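You operate a simulated robot arm through the tools that you are given. There is no shell and no other tool. Be economical: measure what you need, move in short steps, check, and stop when the job is done.

You run a simulated robot arm. Do the job below in one go: nothing can be reset, and whatever is moved stays where it is left.

Task
Open the right tools door, take the white sensor and leave it on the middle shelf of the tools cabinet and shut the door again. Then take the clear case and put it on the top of the drawer cabinet. Do these in the order given. Set down upright: white sensor.

It is judged by the outcome, as a careful person would: the job done as asked, and still so three seconds after it is handed in. It fails if anything else is knocked over, pushed out of place, dropped, spilled or broken.

Robot
A 6-joint arm with a four-finger gripper on a trunk, on a base that drives. Base frame: it is fixed to the floor where the robot stands at the start and does not move with it; the origin is under the middle of the robot, x ahead of it, y to its left, z up. Readings come in cm, degrees, newtons and seconds.
Its first joint turns from -166.0 to 166.0 degrees. Places, roughly: clear case (13x8x4 cm) [-390, 110, 90]; middle shelf of the tools cabinet [110, -80, 90]; right tools door [90, -50, 100]; top of the drawer cabinet [-70, -60, 90]; white sensor [-25, 125, 100]. Payload 3.43 kg.
The TCP is the grasp point between the finger pads, 3 cm short of the fingertips. In the tool frame z runs along the fingers and y along their closing line. The gripper opens to 12 cm. The gripper's body begins 8.5 cm behind the TCP.
Orientation is that of the tool frame in the base frame, as [roll, pitch, yaw] about the fixed x, y, z axes, in that order (R = Rz(yaw) Ry(pitch) Rx(roll)). With the fingers straight down and closing along the base's y, the tool's x points along the base's -x, its y along +y and its z along -z.

Tools
- The arm moves only by the tool drive_tool. Its argument "commands" is a list of rows, each an object (a shift or turn left out is 0, a gripper value left out holds the last) with "translation": the shift along the base's x, y, z in units of 200 mm (1.0 is 200 mm), a list of three; "delta_rot": the turn, a rotation vector about the base's x, y, z in units of 180 degrees (1.0 is 180 degrees), a list of three; "gripper": the closure in counts, from 0 (fully open) to 255 (shut). In form: [{"translation": [x, y, z], "delta_rot": [rx, ry, rz], "gripper": gripper}, ...]. A call has 1 to 8 rows; each row is the pose to reach, as a shift and turn from the pose commanded when the call began. A call with a number of a shift or a turn outside -1 to 1 is refused whole. Rows are played at 5 a second. More than 5 cm and 8.6 degrees between two rows, or a gripper value outside its range, and nothing of the call is played. Where a pose cannot be reached the arm comes as near as it can. A force on the tool above 40 N (or 10 N above the force at the start of the call, whichever is more), or a blocked arm, ends the call early, and 0.2 s more pass. The fingers move at their own pace and stop on an object; they squeeze with about 44 N. The grip force told is the motor's: it shows also when the fingers shut on nothing. Time passes only in rows, and 0.2 s behind the last, so rows that repeat a pose let the fingers close. It gives the time, the measured TCP pose, the force on the tool (base axes), the opening and the grip force at its end, in the units of the frame above (readings bear some noise), with the torque about the TCP (base axes, N m) and any sound that the robot's microphone picked up, and new pictures: "pictures" is both (left out), scene, wrist or none.
- Cameras (640 x 400 px; columns grow to the right, rows downward): "scene" is now at [-26.75, 8.67, 123.7]; the picture's right is [-0.95, -0.30, 0.01], its down [-0.11, 0.30, -0.95] and it looks along [0.28, -0.91, -0.32] (base axes); focal length 214 px, centre (320, 200). "wrist" rides on the gripper at [7.1, -1.7, -12.1] in the tool frame; the picture's right is [0.23, 0.97, 0.00], its down [-0.81, 0.19, -0.55] and it looks along [-0.54, 0.13, 0.83] (tool axes); focal length 275 px, centre (320, 200). There is no depth. A picture from a camera that has moved, and an enlarged one, comes with that camera's place and axes in the base frame and with its lens.
- roll_base(legs): drives the robot by 1 to 6 legs, each [ahead, turn to the left] in cm and degrees, along the robot's own axes; the way and the turn of a leg run together, so that a leg with both is an arc; at most 150 cm and 180 degrees a leg. The arm and the cameras ride along, it lands a little off, and it stops where it bumps. It gives what a move gives, and a new picture of the scene camera.
- pan_tilt(pan, tilt): turns the head with the scene camera to pan (to the left, within 143 degrees either way) and tilt (down, from -29 to 69), counted from straight ahead of the robot. It gives what a move gives, and a new picture of the scene camera.
- inspect(camera, box): a new picture of the part [left, top, right, bottom] of that camera's present view, enlarged. It takes no simulated time.
- job_done(): hands the job in; it is judged then, once.

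Go step by step. Nothing tells you exact positions but the pictures and the camera data: compare them with the known pose of the tool, close in by small moves and look again before you grip or let go. The budget is 165 turns and 260 pictures, counting those below and the enlarged ones. Unless the task says otherwise, let go and move clear before handing in, and close with one line.

The tools are called as name(argument=value, ...) on one line, values as JSON. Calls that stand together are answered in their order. drive_tool: Moves the arm, as the interface text tells. Its arguments: {"type":"object","properties":{"commands":{"type":"array","items":{"type":"object","properties":{"translation":{"type":"array","items":{"type":"number"}},"delta_rot":{"type":"array","items":{"type":"number"}},"gripper":{"type":"number"}}}},"pictures":{"type":"string","enum":["both","scene","wrist","none"]}},"required":["commands"]} The other tools are called the same way: roll_base (legs) drives the base; pan_tilt (pan, tilt) turns the head that bears the scene camera; inspect (camera, box) takes an enlarged picture of a part of a camera's view; job_done () hands the job in.

At the start:

```text
t: 0.0
tcp_pos: [71.66, -14.16, 114.03]
orientation: [-180.0, -0.1, 179.9]
ft_force: [-0.6, -0.1, 0.1]
torque: [-0.02, -0.03, -0.01]
finger_gap: 12.03
gripper_force: 0.1
robot x, y, heading: [-0.34, -1.33, 0.1]
head pan, tilt: [-72.4, 18.3]
```

scene: 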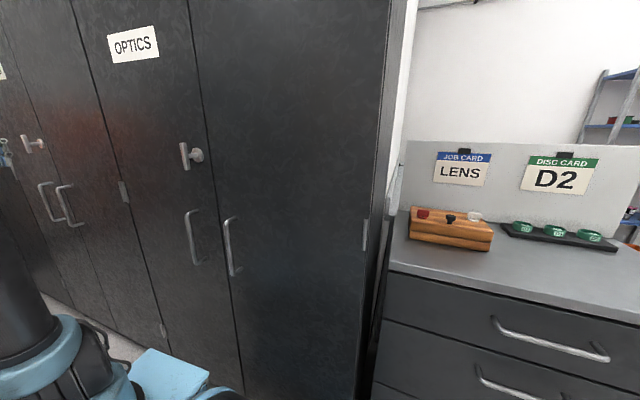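
wrist: 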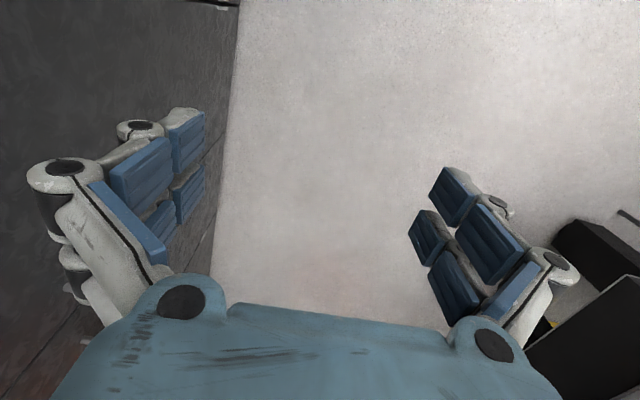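

I see the dark cabinets on the robot's right (optics, and the tools one to the left of it) and the drawer cabinet. I'll look around first, towards the tools cabinet and the sensor.

pan_tilt(pan=-40, tilt=15)

pan_tilt(pan=90, tilt=15)

pan_tilt(pan=140, tilt=15)

```text
t: 1.0
tcp_pos: [70.04, -14.15, 114.89]
orientation: [179.9, 0.8, 180.0]
ft_force: [-0.6, -0.3, -0.6]
torque: [0.02, 0.02, -0.08]
finger_gap: 11.99
gripper_force: 0.0
robot x, y, heading: [0.28, -1.4, 0.0]
head pan, tilt: [-40.0, 15.0]
camera scene: at [-22.41, 11.56, 124.18], right [-0.64, -0.77, 0.01], down [-0.21, 0.17, -0.96], along [0.74, -0.62, -0.27], focal length 214 px, centre (320, 200)
```

scene: 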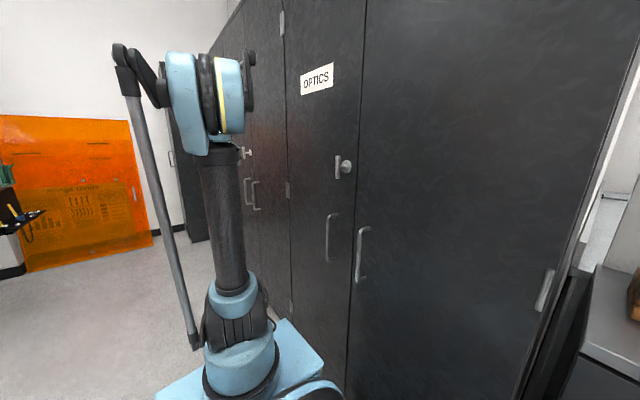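

```text
t: 3.1
tcp_pos: [70.11, -14.14, 114.84]
orientation: [180.0, 0.7, -180.0]
ft_force: [0.2, -0.1, -0.4]
torque: [0.01, 0.01, 0.01]
finger_gap: 11.97
gripper_force: 0.0
robot x, y, heading: [-0.05, -1.49, 0.1]
head pan, tilt: [90.0, 15.0]
camera scene: at [-29.57, 26.9, 124.27], right [1.0, 0.0, -0.01], down [-0.01, -0.26, -0.97], along [0.0, 0.97, -0.26], focal length 214 px, centre (320, 200)
```

scene: 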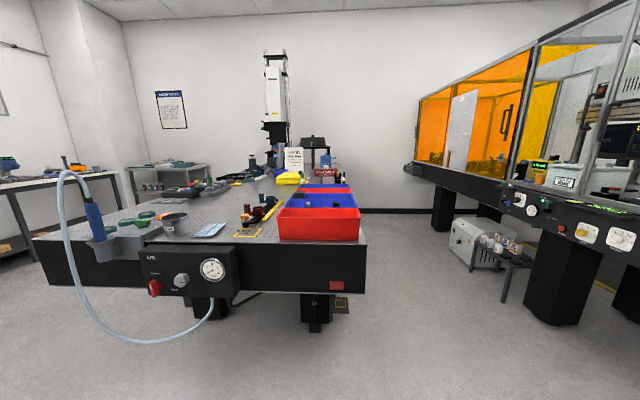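

```text
t: 4.3
tcp_pos: [70.24, -14.13, 114.93]
orientation: [-180.0, 0.7, -180.0]
ft_force: [0.2, -0.1, 0.3]
torque: [0.01, 0.0, -0.02]
finger_gap: 12.01
gripper_force: 0.0
robot x, y, heading: [-0.13, -1.53, 0.2]
head pan, tilt: [140.0, 15.0]
camera scene: at [-36.72, 23.56, 124.37], right [0.64, 0.77, -0.01], down [0.19, -0.17, -0.97], along [-0.74, 0.62, -0.25], focal length 214 px, centre (320, 200)
```

scene: 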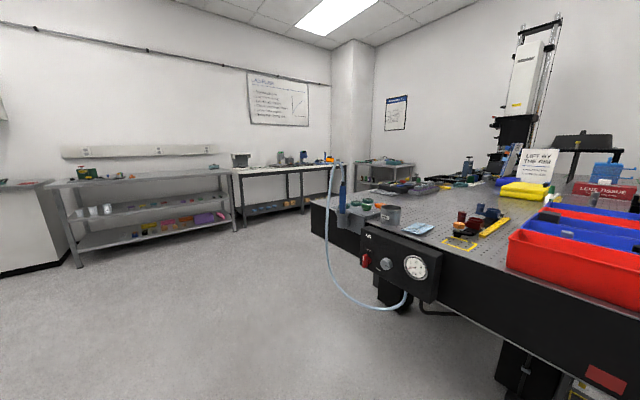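

The sensor should lie about the coloured bins on the optical table. I'll zoom there.

pan_tilt(pan=90, tilt=20)

inspect(camera="scene", box=[230, 100, 390, 230])

inspect(camera="scene", box=[120, 120, 280, 230])

```text
t: 5.5
tcp_pos: [70.15, -14.11, 114.82]
orientation: [179.9, 0.7, 179.9]
ft_force: [0.6, -0.2, -0.2]
torque: [0.0, -0.01, -0.03]
finger_gap: 11.99
gripper_force: 0.1
robot x, y, heading: [-0.28, -1.42, 0.1]
head pan, tilt: [90.0, 20.0]
camera scene: at [-29.59, 26.87, 123.46], right [1.0, 0.0, -0.01], down [-0.01, -0.34, -0.94], along [-0.01, 0.94, -0.34], focal length 214 px, centre (320, 200)
```

scene: 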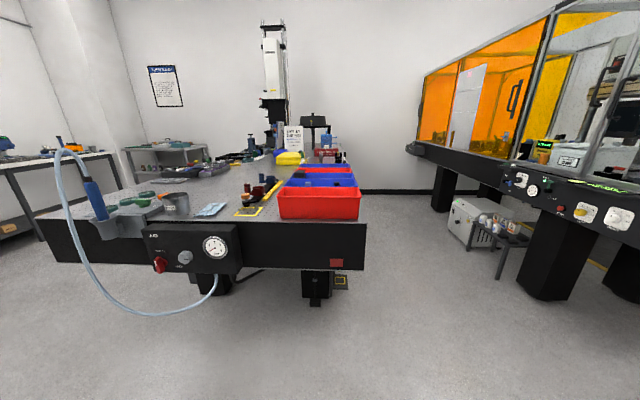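

```text
3.08 times, centred on (310, 165) of scene
camera zoom: at [-29.59, 26.87, 123.46], right [1.0, 0.0, -0.01], down [-0.01, -0.34, -0.94], along [-0.01, 0.94, -0.34], focal length 660 px, centre (351, 308)
```

zoom: 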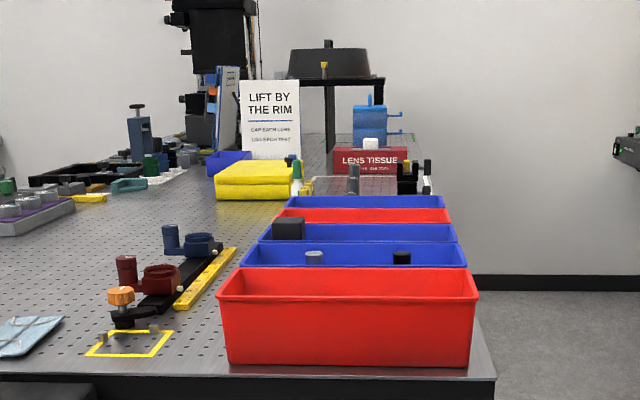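

```text
3.64 times, centred on (200, 175) of scene
camera zoom: at [-29.59, 26.87, 123.46], right [1.0, 0.0, -0.01], down [-0.01, -0.34, -0.94], along [-0.01, 0.94, -0.34], focal length 780 px, centre (756, 291)
```

zoom: 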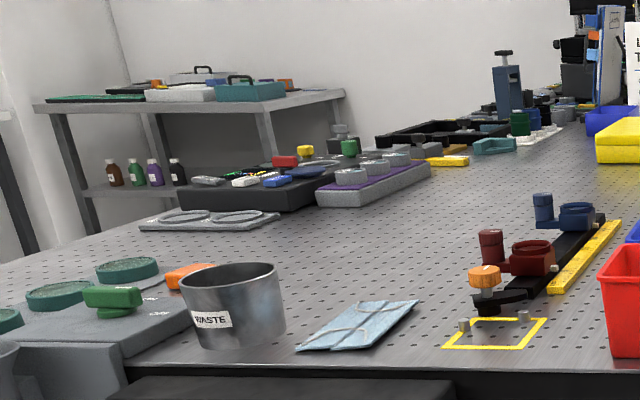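

The bins hold small items; I'll check those close up later. First the door: I'll look ahead on the tools cabinet and the space around it.

pan_tilt(pan=35, tilt=20)

pan_tilt(pan=-5, tilt=20)

pan_tilt(pan=-60, tilt=10)

inspect(camera="scene", box=[0, 60, 220, 280])

```text
t: 6.7
tcp_pos: [70.07, -14.15, 114.83]
orientation: [180.0, 0.7, -179.9]
ft_force: [1.5, 0.2, 0.3]
torque: [0.0, -0.02, 0.0]
finger_gap: 11.99
gripper_force: 0.2
robot x, y, heading: [-0.17, -1.41, 0.3]
head pan, tilt: [35.0, 20.0]
camera scene: at [-21.96, 22.91, 123.36], right [0.57, -0.82, -0.01], down [-0.29, -0.2, -0.94], along [0.76, 0.54, -0.35], focal length 214 px, centre (320, 200)
```

scene: 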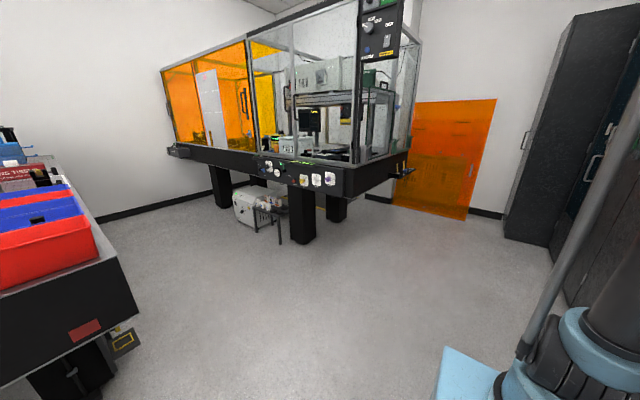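

```text
t: 7.8
tcp_pos: [70.22, -14.06, 114.97]
orientation: [180.0, 0.7, -179.9]
ft_force: [-0.1, -0.1, 0.4]
torque: [-0.01, 0.0, 0.04]
finger_gap: 11.99
gripper_force: 0.0
robot x, y, heading: [-0.33, -1.58, -0.1]
head pan, tilt: [-5.0, 20.0]
camera scene: at [-20.3, 16.76, 123.34], right [-0.09, -1.0, 0.0], down [-0.35, 0.03, -0.94], along [0.93, -0.08, -0.35], focal length 214 px, centre (320, 200)
```

scene: 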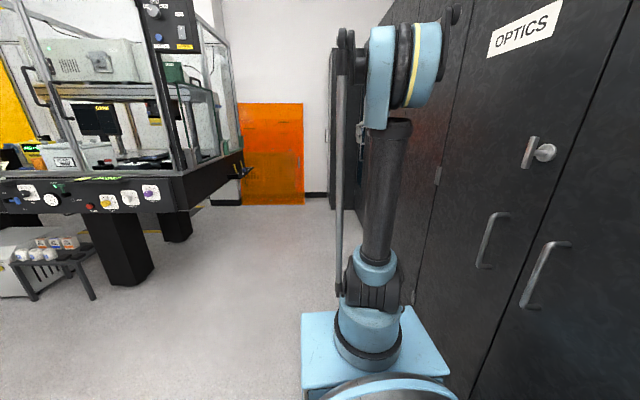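

```text
t: 9.0
tcp_pos: [70.1, -14.11, 114.84]
orientation: [-179.9, 0.7, -180.0]
ft_force: [0.2, 0.1, 0.0]
torque: [-0.03, 0.0, 0.02]
finger_gap: 12.02
gripper_force: 0.1
robot x, y, heading: [-0.13, -1.77, 0.2]
head pan, tilt: [-60.0, 10.0]
camera scene: at [-24.9, 9.51, 125.02], right [-0.87, -0.5, 0.01], down [-0.1, 0.15, -0.98], along [0.49, -0.85, -0.18], focal length 214 px, centre (320, 200)
```

scene: 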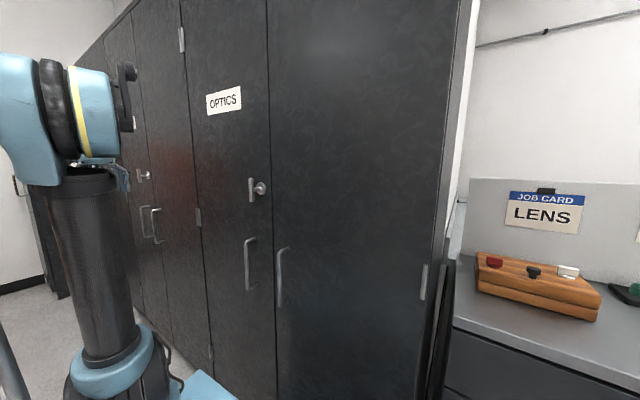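

```text
1.82 times, centred on (110, 170) of scene
camera zoom: at [-24.9, 9.51, 125.02], right [-0.87, -0.5, 0.01], down [-0.1, 0.15, -0.98], along [0.49, -0.85, -0.18], focal length 390 px, centre (702, 254)
```

zoom: 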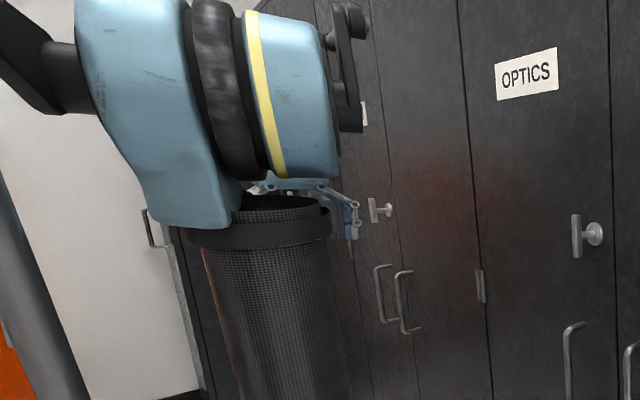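

The T-handle latch and a pair of bar handles on the tools cabinet lie ahead on the right; the way ahead is clear. I'll drive forward for a frontal look.

roll_base(legs=[[85, 0]])

pan_tilt(pan=-85, tilt=15)

```text
t: 13.7
tcp_pos: [157.46, -12.43, 114.93]
orientation: [-180.0, 0.6, -179.3]
ft_force: [-0.4, 0.1, 0.3]
torque: [0.02, -0.01, 0.0]
finger_gap: 12.03
gripper_force: 0.1
robot x, y, heading: [87.08, -0.82, 1.1]
head pan, tilt: [-60.0, 10.0]
camera scene: at [62.11, 9.79, 125.03], right [-0.86, -0.51, 0.01], down [-0.1, 0.15, -0.98], along [0.5, -0.85, -0.18], focal length 214 px, centre (320, 200)
```

scene: 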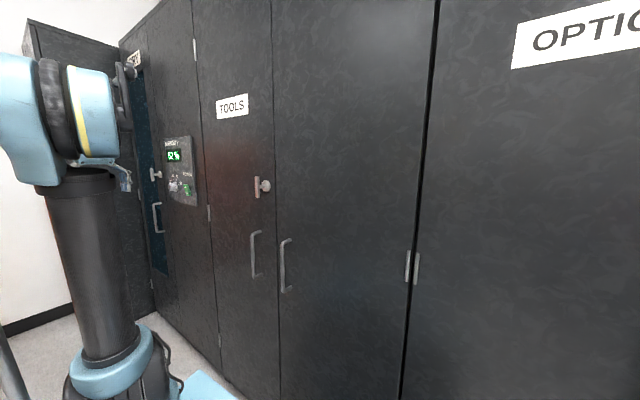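

```text
t: 14.6
tcp_pos: [155.98, -12.4, 115.73]
orientation: [180.0, 1.3, -179.2]
ft_force: [-0.4, 0.2, 0.0]
torque: [0.0, 0.0, 0.06]
finger_gap: 12.01
gripper_force: 0.0
robot x, y, heading: [86.86, -0.88, 1.1]
head pan, tilt: [-85.0, 15.0]
camera scene: at [58.29, 8.48, 124.26], right [-0.99, -0.1, 0.01], down [-0.04, 0.26, -0.97], along [0.1, -0.96, -0.26], focal length 214 px, centre (320, 200)
```

scene: 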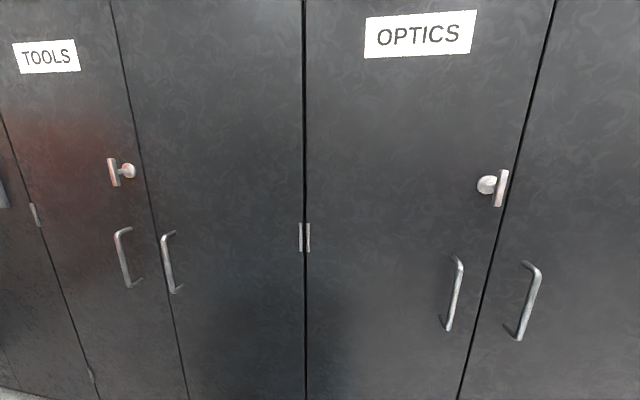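

Right tools door: hinge near x 69, free edge near x 115, vertical bar handle about (109, -45, 78–97). I'll look closely at the latch and handle.

inspect(camera="scene", box=[60, 130, 220, 300])

```text
2.35 times, centred on (140, 215) of scene
camera zoom: at [58.29, 8.48, 124.26], right [-0.99, -0.1, 0.01], down [-0.04, 0.26, -0.97], along [0.1, -0.96, -0.26], focal length 505 px, centre (744, 165)
```

zoom: 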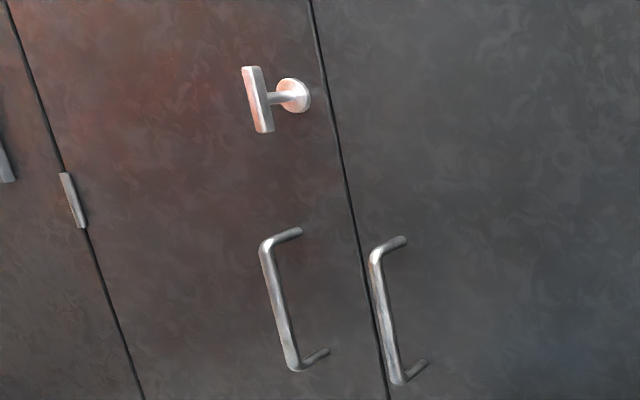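

The bar handles are clear to grip from the front. I'll retract the arm a little, then drive round so that the robot faces the door squarely.

drive_tool(commands=[{"translation": [-0.25, 0, 0]}, {"translation": [-0.5, 0, 0]}, {"translation": [-0.75, 0, 0]}, {"translation": [-1.0, 0, 0]}, {"translation": [-1.0, 0, 0]}], pictures="none")

roll_base(legs=[[31, 0], [0, 90], [38, 0], [0, 90], [0, 90]])

pan_tilt(pan=0, tilt=20)

```text
t: 15.8
tcp_pos: [136.47, -12.78, 115.68]
orientation: [-180.0, 1.4, -179.2]
ft_force: [0.1, 0.2, 0.3]
torque: [0.01, 0.03, 0.01]
finger_gap: 12.01
gripper_force: 0.0
robot x, y, heading: [87.32, -0.65, 0.7]
head pan, tilt: [-85.0, 15.0]
```

```text
t: 23.7
tcp_pos: [130.9, 73.67, 116.66]
orientation: [-179.9, 1.9, -91.0]
ft_force: [1.1, 3.0, -0.3]
torque: [-0.27, 0.12, 0.0]
finger_gap: 12.0
gripper_force: 0.1
robot x, y, heading: [117.57, 28.24, 90.5]
head pan, tilt: [-85.0, 15.0]
stopped in leg 3: the force on the tool passed its limit at 143 N (the readings are from after the stop); the commanded pose is now the measured one
camera scene: at [108.54, -0.69, 124.29], right [0.1, -0.99, 0.01], down [-0.26, -0.04, -0.97], along [0.96, 0.09, -0.26], focal length 214 px, centre (320, 200)
```

scene: 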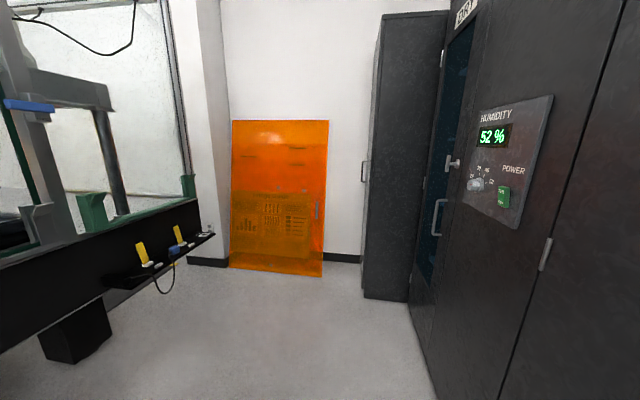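

```text
t: 25.3
tcp_pos: [130.86, 73.61, 116.77]
orientation: [-179.9, 1.9, -91.0]
ft_force: [-0.1, -0.7, -0.6]
torque: [-0.01, 0.0, 0.01]
finger_gap: 11.98
gripper_force: 0.0
robot x, y, heading: [118.53, 27.92, 90.8]
head pan, tilt: [0.0, 20.0]
camera scene: at [99.06, 7.62, 123.33], right [1.0, 0.01, 0.0], down [0.0, -0.35, -0.94], along [-0.01, 0.94, -0.35], focal length 214 px, centre (320, 200)
```

scene: 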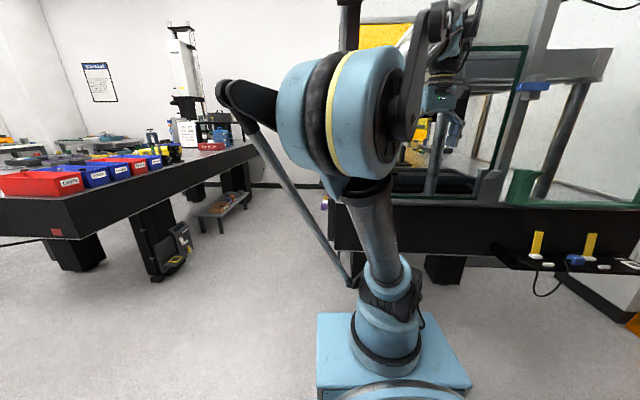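

The gripper touched the enclosure frame, which stands nearer than I took it. I'll back off, then turn left to face the cabinets.

roll_base(legs=[[-10, 0], [0, 90], [0, 90]])

inspect(camera="scene", box=[0, 0, 640, 400])

```text
t: 35.1
tcp_pos: [105.03, -28.09, 116.69]
orientation: [-180.0, 2.0, 88.9]
ft_force: [0.1, -0.7, -0.1]
torque: [-0.01, 0.02, -0.03]
finger_gap: 11.98
gripper_force: 0.0
robot x, y, heading: [116.66, 17.57, -89.5]
head pan, tilt: [0.0, 20.0]
camera scene: at [135.13, 37.9, 123.33], right [-1.0, -0.01, 0.0], down [0.0, 0.35, -0.94], along [0.01, -0.94, -0.35], focal length 214 px, centre (320, 200)
```

scene: 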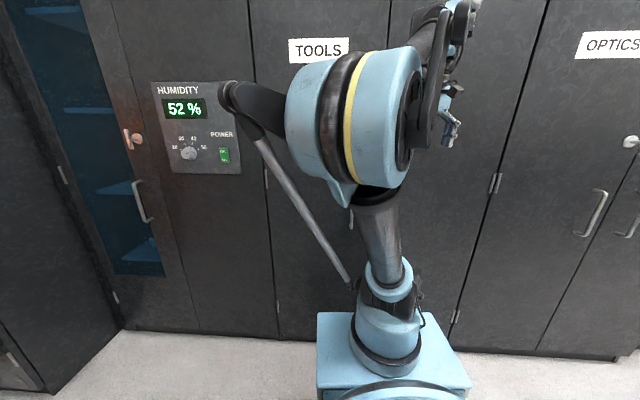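

```text
1.00 times, centred on (320, 200) of scene (not enlarged: the box is as wide or as high as the picture)
camera zoom: at [135.13, 37.9, 123.33], right [-1.0, -0.01, 0.0], down [0.0, 0.35, -0.94], along [0.01, -0.94, -0.35], focal length 214 px, centre (320, 200)
```

zoom: 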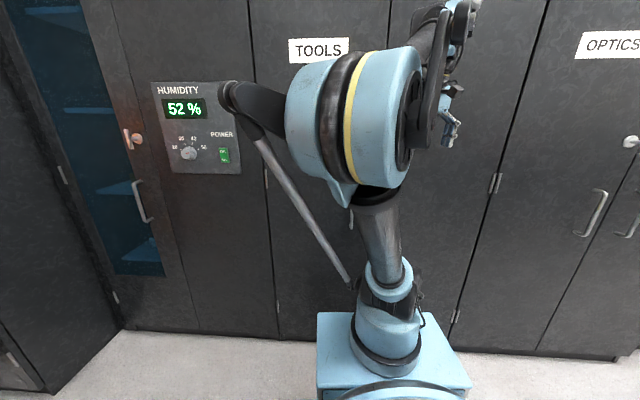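

The arm hides the handle from the head camera, so I'll use the wrist camera. I'll back up a bit, then tilt the tool to point at the doors.

roll_base(legs=[[-12, 0]])

drive_tool(commands=[{"delta_rot": [-0.045, 0, 0]}, {"delta_rot": [-0.09, 0, 0]}, {"delta_rot": [-0.135, 0, 0]}, {"delta_rot": [-0.18, 0, 0]}, {"delta_rot": [-0.225, 0, 0]}, {"delta_rot": [-0.27, 0, 0]}, {"delta_rot": [-0.315, 0, 0]}, {"delta_rot": [-0.36, 0, 0]}], pictures="none")

drive_tool(commands=[{"delta_rot": [-0.045, 0, 0]}, {"delta_rot": [-0.09, 0, 0]}, {"delta_rot": [-0.13, 0, 0]}, {"delta_rot": [-0.13, 0, 0]}])

```text
t: 36.4
tcp_pos: [104.92, -14.49, 117.18]
orientation: [-180.0, 2.7, 88.7]
ft_force: [-0.6, -0.3, -0.2]
torque: [0.0, -0.02, -0.01]
finger_gap: 12.02
gripper_force: 0.0
robot x, y, heading: [116.24, 29.63, -89.4]
head pan, tilt: [0.0, 20.0]
camera scene: at [135.05, 50.03, 123.33], right [-1.0, -0.01, 0.0], down [0.0, 0.35, -0.94], along [0.01, -0.94, -0.35], focal length 214 px, centre (320, 200)
```

scene: 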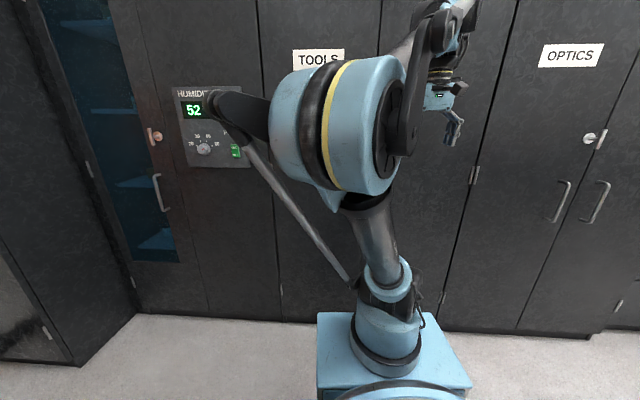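

```text
t: 38.1
tcp_pos: [104.89, -13.18, 117.84]
orientation: [176.6, 68.3, 86.5]
ft_force: [-0.3, -0.8, 0.8]
torque: [0.01, 0.02, 0.06]
finger_gap: 12.0
gripper_force: 0.1
robot x, y, heading: [116.51, 29.6, -89.5]
head pan, tilt: [0.0, 20.0]
```

```text
t: 39.1
tcp_pos: [102.72, -13.14, 117.95]
orientation: [38.1, 87.8, -53.0]
ft_force: [-0.8, 0.4, 0.6]
torque: [-0.04, -0.03, 0.03]
finger_gap: 12.01
gripper_force: 0.0
out of reach, approached as far as the arm can: row 1, 2, 3, 4
robot x, y, heading: [116.22, 29.54, -89.4]
head pan, tilt: [0.0, 20.0]
camera scene: at [135.06, 50.02, 123.33], right [-1.0, -0.01, 0.0], down [0.0, 0.35, -0.94], along [0.01, -0.94, -0.35], focal length 214 px, centre (320, 200)
camera wrist: at [101.47, -1.21, 110.45], right [0.98, -0.03, -0.21], down [0.19, 0.57, 0.8], along [0.1, -0.82, 0.56], focal length 275 px, centre (320, 200)
```

scene: 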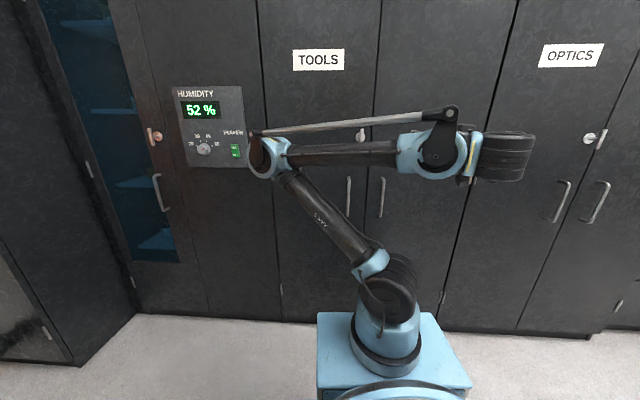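
wrist: 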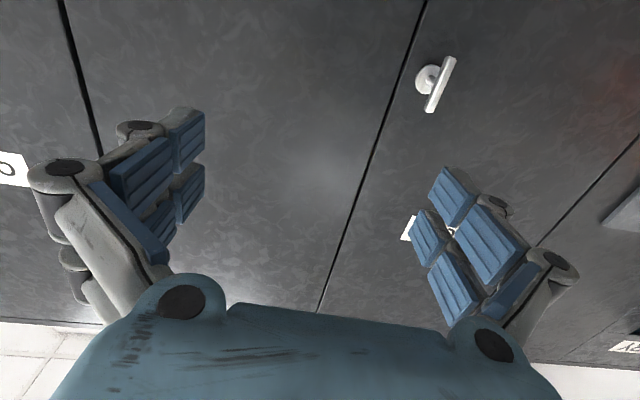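

The tool now points at the doors; the right door's handle shows in the head picture at about (107.5, -45, 79–98). I'll lower the tool in front of it.

drive_tool(commands=[{"translation": [0, -0.1, -0.2], "gripper": 100}, {"translation": [0.05, -0.2, -0.4]}, {"translation": [0.1, -0.3, -0.6]}, {"translation": [0.15, -0.4, -0.8]}, {"translation": [0.2, -0.5, -1.0]}, {"translation": [0.2, -0.5, -1.0]}])

```text
t: 40.5
tcp_pos: [105.46, -23.34, 97.07]
orientation: [37.4, 87.9, -52.7]
ft_force: [-0.5, 0.6, 0.6]
torque: [0.01, 0.01, 0.04]
finger_gap: 7.3
gripper_force: 0.1
out of reach, approached as far as the arm can: row 1, 2, 3, 4, 5, 6
robot x, y, heading: [116.01, 29.88, -89.6]
head pan, tilt: [0.0, 20.0]
camera scene: at [135.07, 50.02, 123.33], right [-1.0, -0.01, 0.0], down [0.0, 0.35, -0.94], along [0.01, -0.94, -0.35], focal length 214 px, centre (320, 200)
camera wrist: at [103.92, -11.43, 89.55], right [0.98, -0.01, -0.21], down [0.17, 0.58, 0.8], along [0.12, -0.82, 0.56], focal length 275 px, centre (320, 200)
```

scene: 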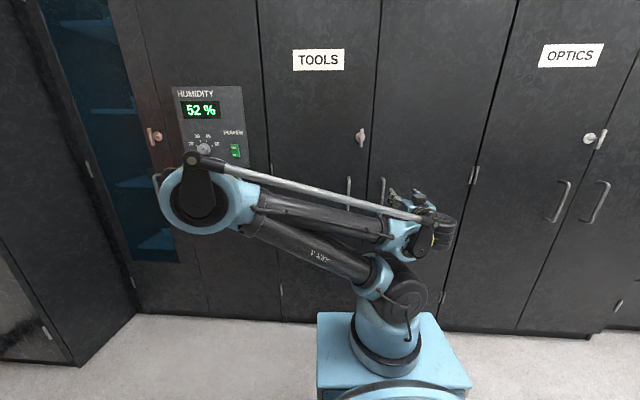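
wrist: 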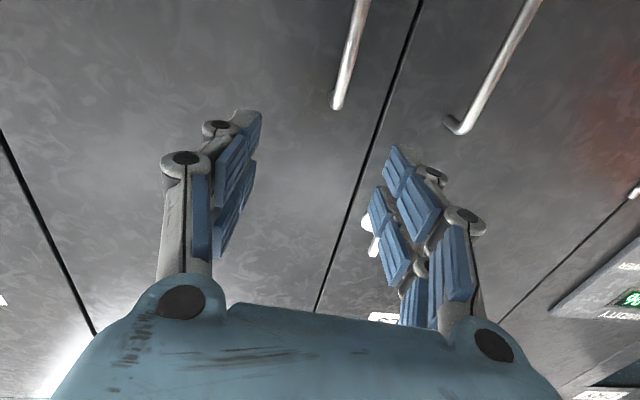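

Bar handle lies at x≈108.4; I move +3 in x, down 8, and forward part-way.

drive_tool(commands=[{"translation": [0.05, 0, -0.2]}, {"translation": [0.1, 0, -0.4]}, {"translation": [0.15, -0.15, -0.4]}, {"translation": [0.15, -0.35, -0.4]}, {"translation": [0.15, -0.5, -0.4]}, {"translation": [0.15, -0.5, -0.4]}])

```text
t: 41.3
tcp_pos: [102.53, -26.3, 94.11]
orientation: [27.6, 87.3, -64.5]
ft_force: [-1.8, -1.0, 0.8]
torque: [0.05, 0.01, 0.14]
finger_gap: 7.28
gripper_force: 0.0
robot x, y, heading: [116.41, 29.91, -89.5]
head pan, tilt: [0.0, 20.0]
stopped in row 3: the arm was blocked; the commanded pose is now the measured one
camera scene: at [134.99, 50.02, 123.35], right [-1.0, -0.01, 0.0], down [0.0, 0.35, -0.94], along [0.01, -0.94, -0.35], focal length 214 px, centre (320, 200)
camera wrist: at [101.4, -14.5, 86.37], right [0.98, -0.05, -0.21], down [0.2, 0.58, 0.79], along [0.08, -0.81, 0.57], focal length 275 px, centre (320, 200)
```

scene: 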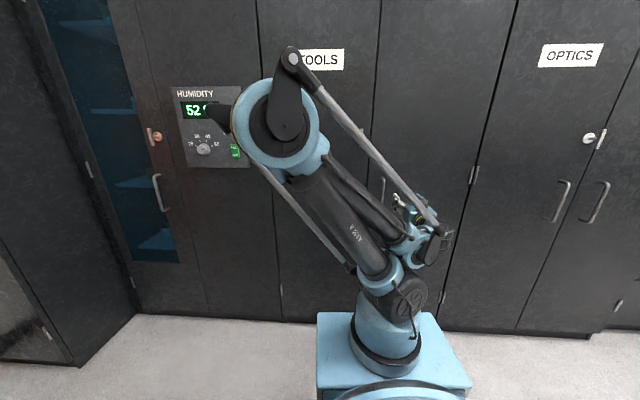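
wrist: 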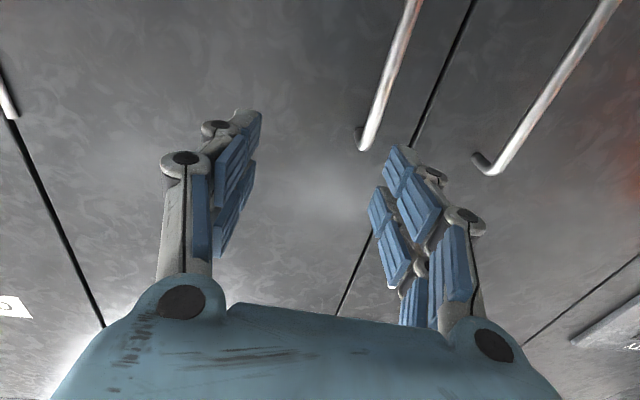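

The arm is too folded and changed its elbow. I'll back the base up to work with a longer reach.

roll_base(legs=[[-18, 0]])

```text
t: 42.8
tcp_pos: [102.67, -8.82, 94.0]
orientation: [27.2, 87.4, -64.5]
ft_force: [1.0, 1.3, -0.1]
torque: [0.01, 0.0, 0.01]
finger_gap: 7.3
gripper_force: 0.1
robot x, y, heading: [116.19, 47.6, -89.4]
head pan, tilt: [0.0, 20.0]
camera scene: at [134.94, 67.16, 123.6], right [-1.0, -0.01, 0.0], down [0.0, 0.36, -0.93], along [0.01, -0.93, -0.36], focal length 214 px, centre (320, 200)
```

scene: 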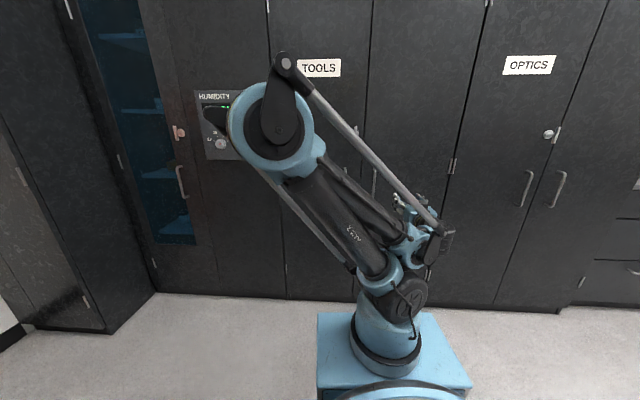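

Now stretch forward towards the handle.

drive_tool(commands=[{"translation": [0.05, -0.2, -0.05]}, {"translation": [0.1, -0.4, -0.1]}, {"translation": [0.15, -0.6, -0.15]}, {"translation": [0.2, -0.8, -0.2]}, {"translation": [0.26, -1.0, -0.25]}, {"translation": [0.28, -1.0, -0.25]}])

```text
t: 44.2
tcp_pos: [108.53, -26.92, 89.6]
orientation: [20.2, 86.5, -71.4]
ft_force: [0.7, -0.3, 0.9]
torque: [-0.02, 0.02, -0.01]
finger_gap: 7.28
gripper_force: 0.1
robot x, y, heading: [116.31, 47.24, -89.6]
head pan, tilt: [0.0, 20.0]
camera scene: at [135.0, 67.22, 123.52], right [-1.0, -0.01, 0.0], down [0.0, 0.36, -0.93], along [0.01, -0.93, -0.36], focal length 214 px, centre (320, 200)
camera wrist: at [107.3, -15.27, 81.74], right [0.98, -0.04, -0.21], down [0.19, 0.59, 0.78], along [0.09, -0.8, 0.59], focal length 275 px, centre (320, 200)
```

scene: 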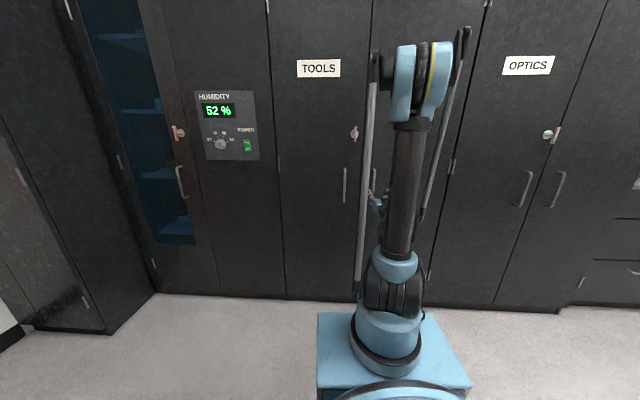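
wrist: 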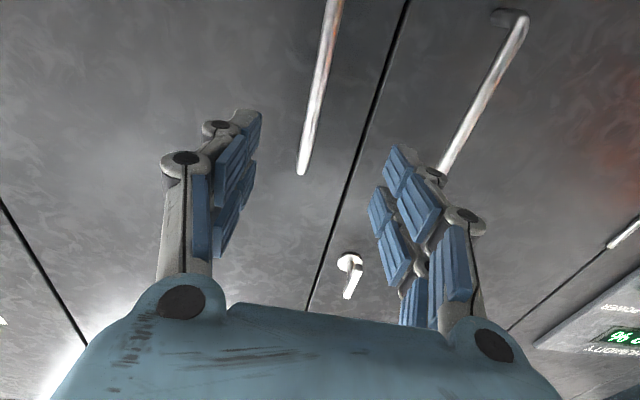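

The bar now lies between the fingers' lines. Advance 16 cm and check.

drive_tool(commands=[{"translation": [-0.02, -0.2, 0]}, {"translation": [-0.03, -0.4, 0]}, {"translation": [-0.03, -0.6, 0]}, {"translation": [-0.03, -0.7, 0]}, {"translation": [-0.03, -0.8, 0]}, {"translation": [-0.03, -0.8, 0]}])

```text
t: 45.6
tcp_pos: [107.53, -42.99, 89.77]
orientation: [20.4, 86.3, -71.5]
ft_force: [-0.7, 0.4, 0.0]
torque: [0.03, -0.02, 0.03]
finger_gap: 7.26
gripper_force: 0.1
robot x, y, heading: [116.3, 47.15, -89.6]
head pan, tilt: [0.0, 20.0]
camera scene: at [135.0, 67.21, 123.53], right [-1.0, -0.01, 0.0], down [0.0, 0.36, -0.93], along [0.01, -0.93, -0.36], focal length 214 px, centre (320, 200)
camera wrist: at [106.32, -31.31, 82.0], right [0.98, -0.04, -0.21], down [0.19, 0.59, 0.78], along [0.09, -0.8, 0.59], focal length 275 px, centre (320, 200)
```

scene: 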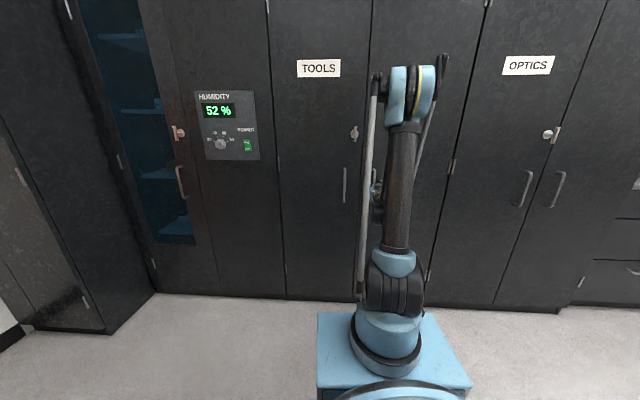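
wrist: 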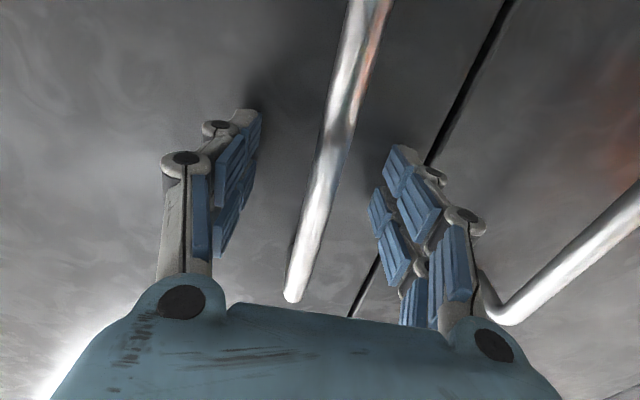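

The bar is between the pads. Close the gripper.

drive_tool(commands=[{"gripper": 255}, {"gripper": 255}, {"gripper": 255}], pictures="wrist")

```text
t: 46.4
tcp_pos: [107.38, -42.99, 89.79]
orientation: [20.2, 86.5, -71.7]
ft_force: [-9.4, 3.8, 2.4]
torque: [0.28, 0.88, 0.0]
finger_gap: 1.27
gripper_force: 42.5
robot x, y, heading: [116.31, 47.33, -89.3]
head pan, tilt: [0.0, 20.0]
camera wrist: at [106.27, -31.27, 82.02], right [0.98, -0.04, -0.21], down [0.19, 0.59, 0.78], along [0.09, -0.8, 0.59], focal length 275 px, centre (320, 200)
```

wrist: 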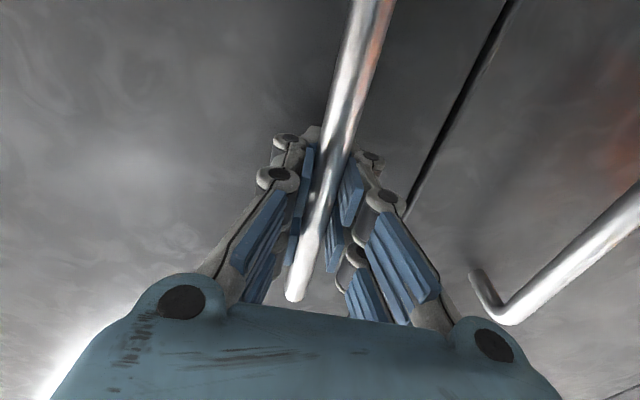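

Bar gripped (1.27 cm). Pull gently along the door's arc to see if it is free.

drive_tool(commands=[{"translation": [-0.01, 0.067, 0], "delta_rot": [0, 0, 0.011]}, {"translation": [-0.025, 0.134, 0], "delta_rot": [0, 0, 0.022]}, {"translation": [-0.042, 0.2, 0], "delta_rot": [0, 0, 0.033]}, {"translation": [-0.064, 0.268, 0], "delta_rot": [0, 0, 0.044]}], pictures="wrist")

```text
t: 47.2
tcp_pos: [107.12, -38.1, 91.63]
orientation: [14.6, 85.2, -71.9]
ft_force: [-6.4, -10.8, 29.8]
torque: [0.16, 0.84, 0.05]
finger_gap: 1.33
gripper_force: 43.2
robot x, y, heading: [116.81, 47.29, -89.6]
head pan, tilt: [0.0, 20.0]
stopped in row 3: the force on the tool passed its limit at 42 N (the readings are from after the stop); the commanded pose is now the measured one
camera wrist: at [104.82, -26.75, 83.55], right [0.98, 0.04, -0.21], down [0.14, 0.63, 0.77], along [0.16, -0.78, 0.61], focal length 275 px, centre (320, 200)
```

wrist: 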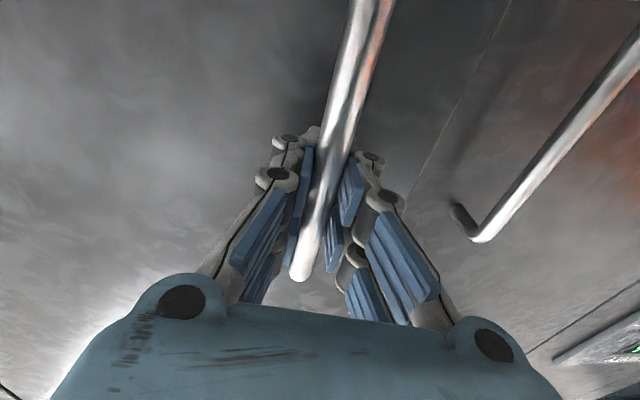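

The door comes open without unlatching. I'll continue slowly, correcting the height drift.

drive_tool(commands=[{"translation": [0, 0, -0.04]}, {"translation": [-0.01, 0.04, -0.08], "delta_rot": [0, 0, 0.005]}, {"translation": [-0.02, 0.08, -0.09], "delta_rot": [0, 0, 0.011]}, {"translation": [-0.035, 0.12, -0.09], "delta_rot": [0, 0, 0.016]}, {"translation": [-0.05, 0.16, -0.09], "delta_rot": [0, 0, 0.022]}, {"translation": [-0.065, 0.2, -0.09], "delta_rot": [0, 0, 0.028]}, {"translation": [-0.08, 0.24, -0.09], "delta_rot": [0, 0, 0.034]}], pictures="wrist")

```text
t: 47.8
tcp_pos: [106.72, -36.5, 91.33]
orientation: [13.1, 84.5, -73.0]
ft_force: [-22.5, -10.5, 24.6]
torque: [0.55, 0.43, 0.04]
finger_gap: 1.34
gripper_force: 43.4
robot x, y, heading: [115.86, 47.27, -89.3]
head pan, tilt: [0.0, 20.0]
stopped in row 3: the force on the tool passed its limit at 87 N (the readings are from after the stop); the commanded pose is now the measured one
camera wrist: at [104.45, -25.22, 83.03], right [0.98, 0.05, -0.21], down [0.13, 0.64, 0.76], along [0.17, -0.77, 0.62], focal length 275 px, centre (320, 200)
```

wrist: 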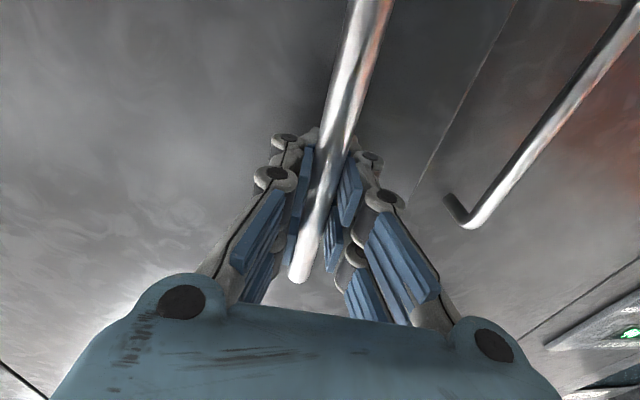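

The door is about 9° open. I'll release the bar, back out, and swing it further by pushing its inner face.

drive_tool(commands=[{"gripper": 130}, {"gripper": 130}, {"translation": [0, 0.2, 0], "gripper": 130}, {"translation": [0, 0.4, 0], "gripper": 130}, {"translation": [0, 0.6, 0], "gripper": 130}, {"translation": [0, 0.6, 0], "gripper": 130}])

```text
t: 49.2
tcp_pos: [106.51, -24.32, 90.95]
orientation: [12.2, 84.5, -73.6]
ft_force: [0.9, -0.5, 0.0]
torque: [-0.03, 0.03, 0.0]
finger_gap: 5.9
gripper_force: 0.0
robot x, y, heading: [116.25, 47.23, -89.7]
head pan, tilt: [0.0, 20.0]
camera scene: at [135.05, 67.31, 123.39], right [-1.0, 0.0, 0.0], down [0.0, 0.36, -0.93], along [0.0, -0.93, -0.36], focal length 214 px, centre (320, 200)
camera wrist: at [104.18, -13.12, 82.68], right [0.98, 0.05, -0.21], down [0.13, 0.64, 0.76], along [0.17, -0.77, 0.62], focal length 275 px, centre (320, 200)
```

scene: 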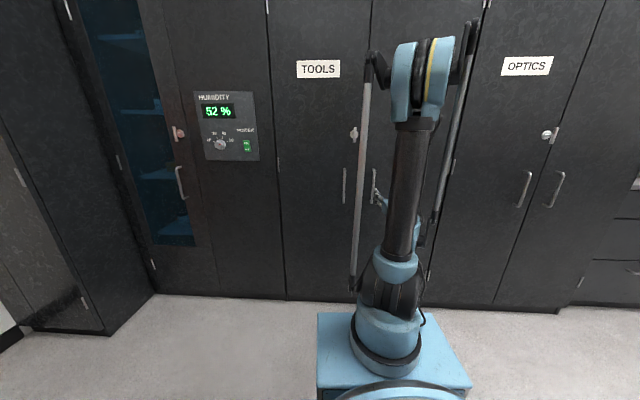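
wrist: 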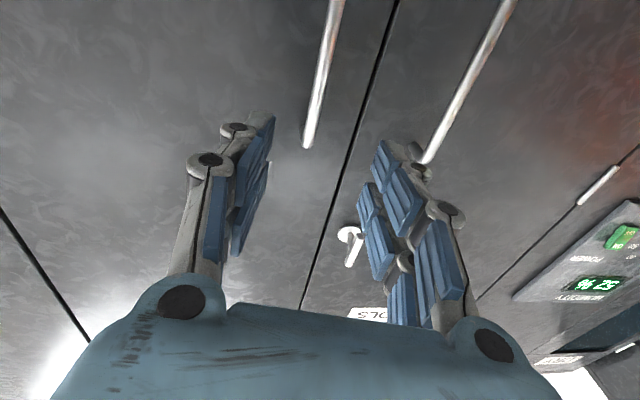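

I need to know whether the door stayed ajar; zooming in.

inspect(camera="scene", box=[330, 100, 490, 300])

inspect(camera="wrist", box=[260, 0, 460, 200])

```text
2.00 times, centred on (410, 200) of scene
camera zoom: at [135.05, 67.31, 123.39], right [-1.0, 0.0, 0.0], down [0.0, 0.36, -0.93], along [0.0, -0.93, -0.36], focal length 429 px, centre (140, 200)
```

zoom: 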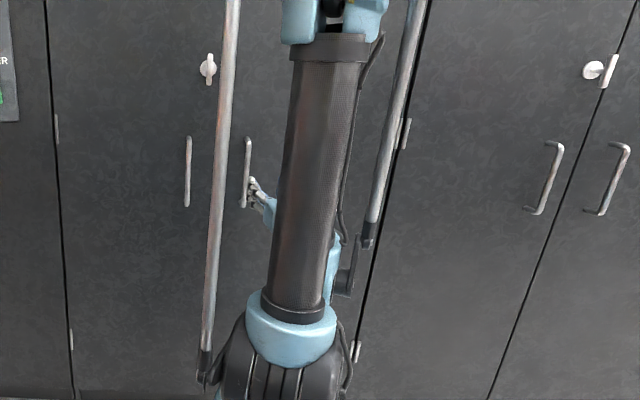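

```text
2.00 times, centred on (360, 100) of wrist
camera zoom: at [104.18, -13.12, 82.68], right [0.98, 0.05, -0.21], down [0.13, 0.64, 0.76], along [0.17, -0.77, 0.62], focal length 551 px, centre (240, 400)
```

zoom: 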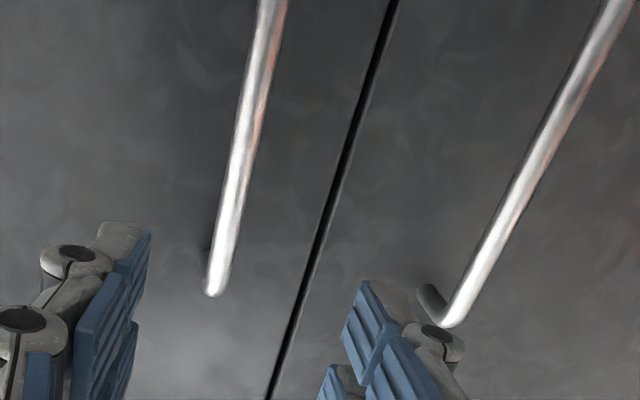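

The door has sprung shut again: it seems to self-close near the frame, and my level-tool pose was near-singular and jerky. I'll tilt the tool 35° downward for a better arm pose, then grip and pull further.

drive_tool(commands=[{"delta_rot": [0.045, 0, 0]}, {"delta_rot": [0.09, 0, 0]}, {"delta_rot": [0.135, 0, 0]}, {"translation": [0, -0.1, 0.05], "delta_rot": [0.18, 0, 0]}, {"translation": [0.03, -0.3, 0.05], "delta_rot": [0.2, 0, 0]}, {"translation": [0.05, -0.5, 0.05], "delta_rot": [0.2, 0, 0]}, {"translation": [0.05, -0.5, 0.05], "delta_rot": [0.2, 0, 0]}])

```text
t: 50.8
tcp_pos: [107.79, -34.28, 92.21]
orientation: [173.4, 59.2, 86.9]
ft_force: [0.1, -0.4, 0.2]
torque: [-0.03, 0.0, -0.04]
finger_gap: 5.89
gripper_force: 0.1
robot x, y, heading: [116.11, 47.37, -89.7]
head pan, tilt: [0.0, 20.0]
camera scene: at [135.05, 67.3, 123.4], right [-1.0, 0.0, 0.0], down [0.0, 0.36, -0.93], along [0.0, -0.93, -0.36], focal length 214 px, centre (320, 200)
camera wrist: at [105.53, -20.41, 92.09], right [0.98, 0.16, -0.14], down [0.13, 0.07, 0.99], along [0.17, -0.98, 0.05], focal length 275 px, centre (320, 200)
```

scene: 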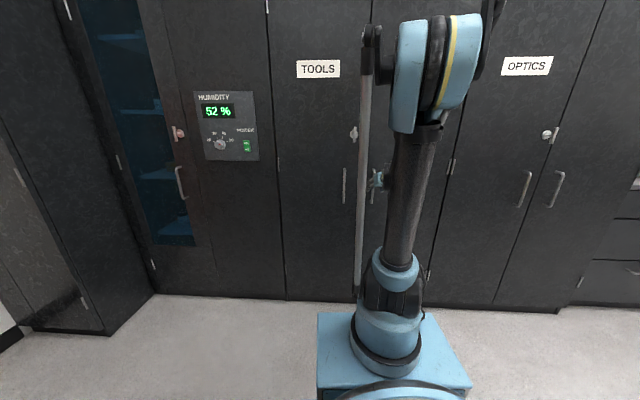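
wrist: 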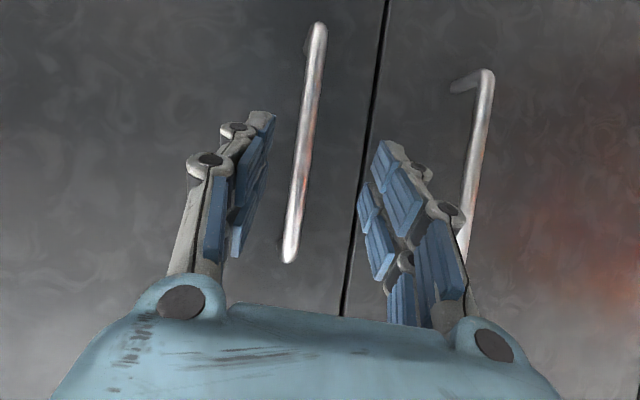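

Handle: x 107.4, z 79–98. Advance to it and grip.

drive_tool(commands=[{"translation": [-0.02, -0.15, -0.08]}, {"translation": [-0.02, -0.3, -0.14]}, {"translation": [-0.02, -0.44, -0.16]}, {"translation": [-0.02, -0.44, -0.16], "gripper": 255}, {"translation": [-0.02, -0.44, -0.16], "gripper": 255}, {"translation": [-0.02, -0.44, -0.16], "gripper": 255}], pictures="wrist")

```text
t: 51.6
tcp_pos: [107.42, -41.18, 90.07]
orientation: [173.4, 59.8, 86.9]
ft_force: [-6.3, -4.1, -2.6]
torque: [0.02, 0.04, 0.1]
finger_gap: 2.09
gripper_force: 10.1
robot x, y, heading: [116.2, 47.44, -89.7]
head pan, tilt: [0.0, 20.0]
stopped in row 4: the force on the tool passed its limit at 61 N (the readings are from after the stop); the commanded pose is now the measured one
camera wrist: at [105.12, -27.3, 89.9], right [0.98, 0.16, -0.14], down [0.13, 0.08, 0.99], along [0.17, -0.98, 0.06], focal length 275 px, centre (320, 200)
```

wrist: 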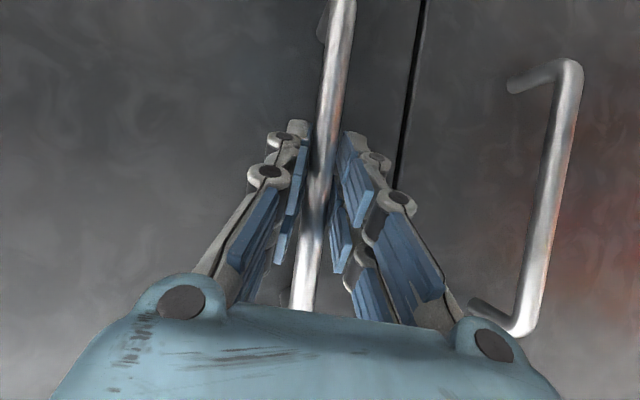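

Contact stopped the call mid-closing; finish closing.

drive_tool(commands=[{"gripper": 255}, {"gripper": 255}, {"gripper": 255}], pictures="wrist")

```text
t: 52.4
tcp_pos: [107.34, -41.09, 90.2]
orientation: [173.3, 59.9, 86.7]
ft_force: [-33.4, -2.6, 9.6]
torque: [-0.25, 2.57, -0.23]
finger_gap: 1.58
gripper_force: 45.4
robot x, y, heading: [116.48, 47.34, -89.9]
head pan, tilt: [0.0, 20.0]
camera wrist: at [105.02, -27.23, 89.94], right [0.98, 0.16, -0.14], down [0.13, 0.08, 0.99], along [0.17, -0.98, 0.06], focal length 275 px, centre (320, 200)
```

wrist: 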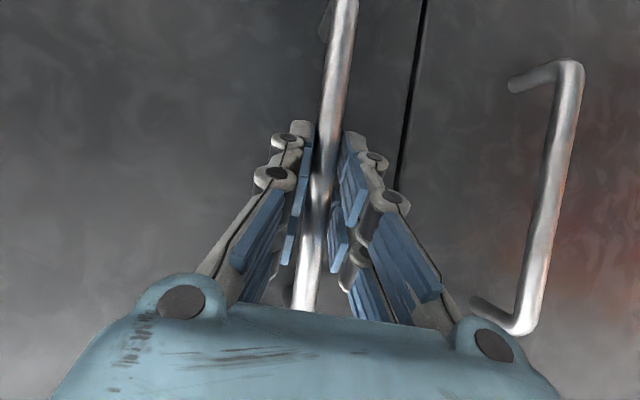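

Side load of 33 N on the bar; I'll ease the tool a little to −x, then pull along the arc.

drive_tool(commands=[{"translation": [-0.015, 0, 0]}, {"translation": [-0.025, 0, 0]}, {"translation": [-0.025, 0, 0]}], pictures="none")

drive_tool(commands=[{"translation": [-0.003, 0.03, 0], "delta_rot": [0, 0, 0.004]}, {"translation": [-0.008, 0.06, 0], "delta_rot": [0, 0, 0.009]}, {"translation": [-0.013, 0.1, 0], "delta_rot": [0, 0, 0.015]}, {"translation": [-0.025, 0.14, 0], "delta_rot": [0, 0, 0.021]}, {"translation": [-0.038, 0.18, 0], "delta_rot": [0, 0, 0.028]}, {"translation": [-0.052, 0.225, 0], "delta_rot": [0, 0, 0.036]}, {"translation": [-0.064, 0.268, 0], "delta_rot": [0, 0, 0.044]}], pictures="wrist")

```text
t: 53.2
tcp_pos: [107.29, -41.01, 90.19]
orientation: [173.0, 59.7, 86.9]
ft_force: [28.3, -0.9, 23.4]
torque: [-0.51, 1.71, 0.19]
finger_gap: 1.59
gripper_force: 45.4
robot x, y, heading: [116.16, 47.01, -89.9]
head pan, tilt: [0.0, 20.0]
```

```text
t: 53.6
tcp_pos: [107.18, -39.58, 91.44]
orientation: [173.0, 60.7, 87.4]
ft_force: [3.1, -12.7, -10.2]
torque: [0.25, 2.13, -0.17]
finger_gap: 1.57
gripper_force: 45.0
robot x, y, heading: [116.13, 46.86, -89.9]
head pan, tilt: [0.0, 20.0]
stopped in row 1: the force on the tool passed its limit at 50 N (the readings are from after the stop); the commanded pose is now the measured one
camera wrist: at [104.72, -25.69, 90.87], right [0.97, 0.17, -0.14], down [0.13, 0.09, 0.99], along [0.18, -0.98, 0.07], focal length 275 px, centre (320, 200)
```

wrist: 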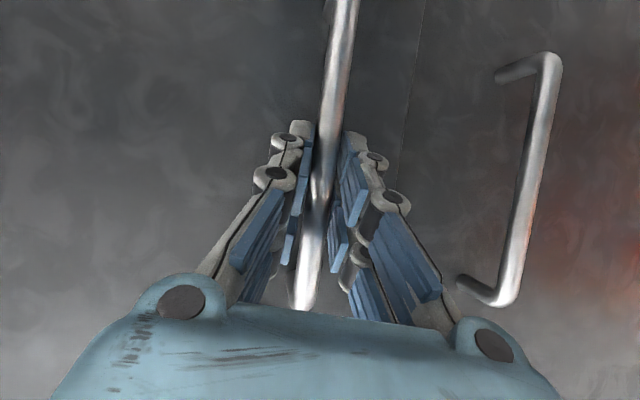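

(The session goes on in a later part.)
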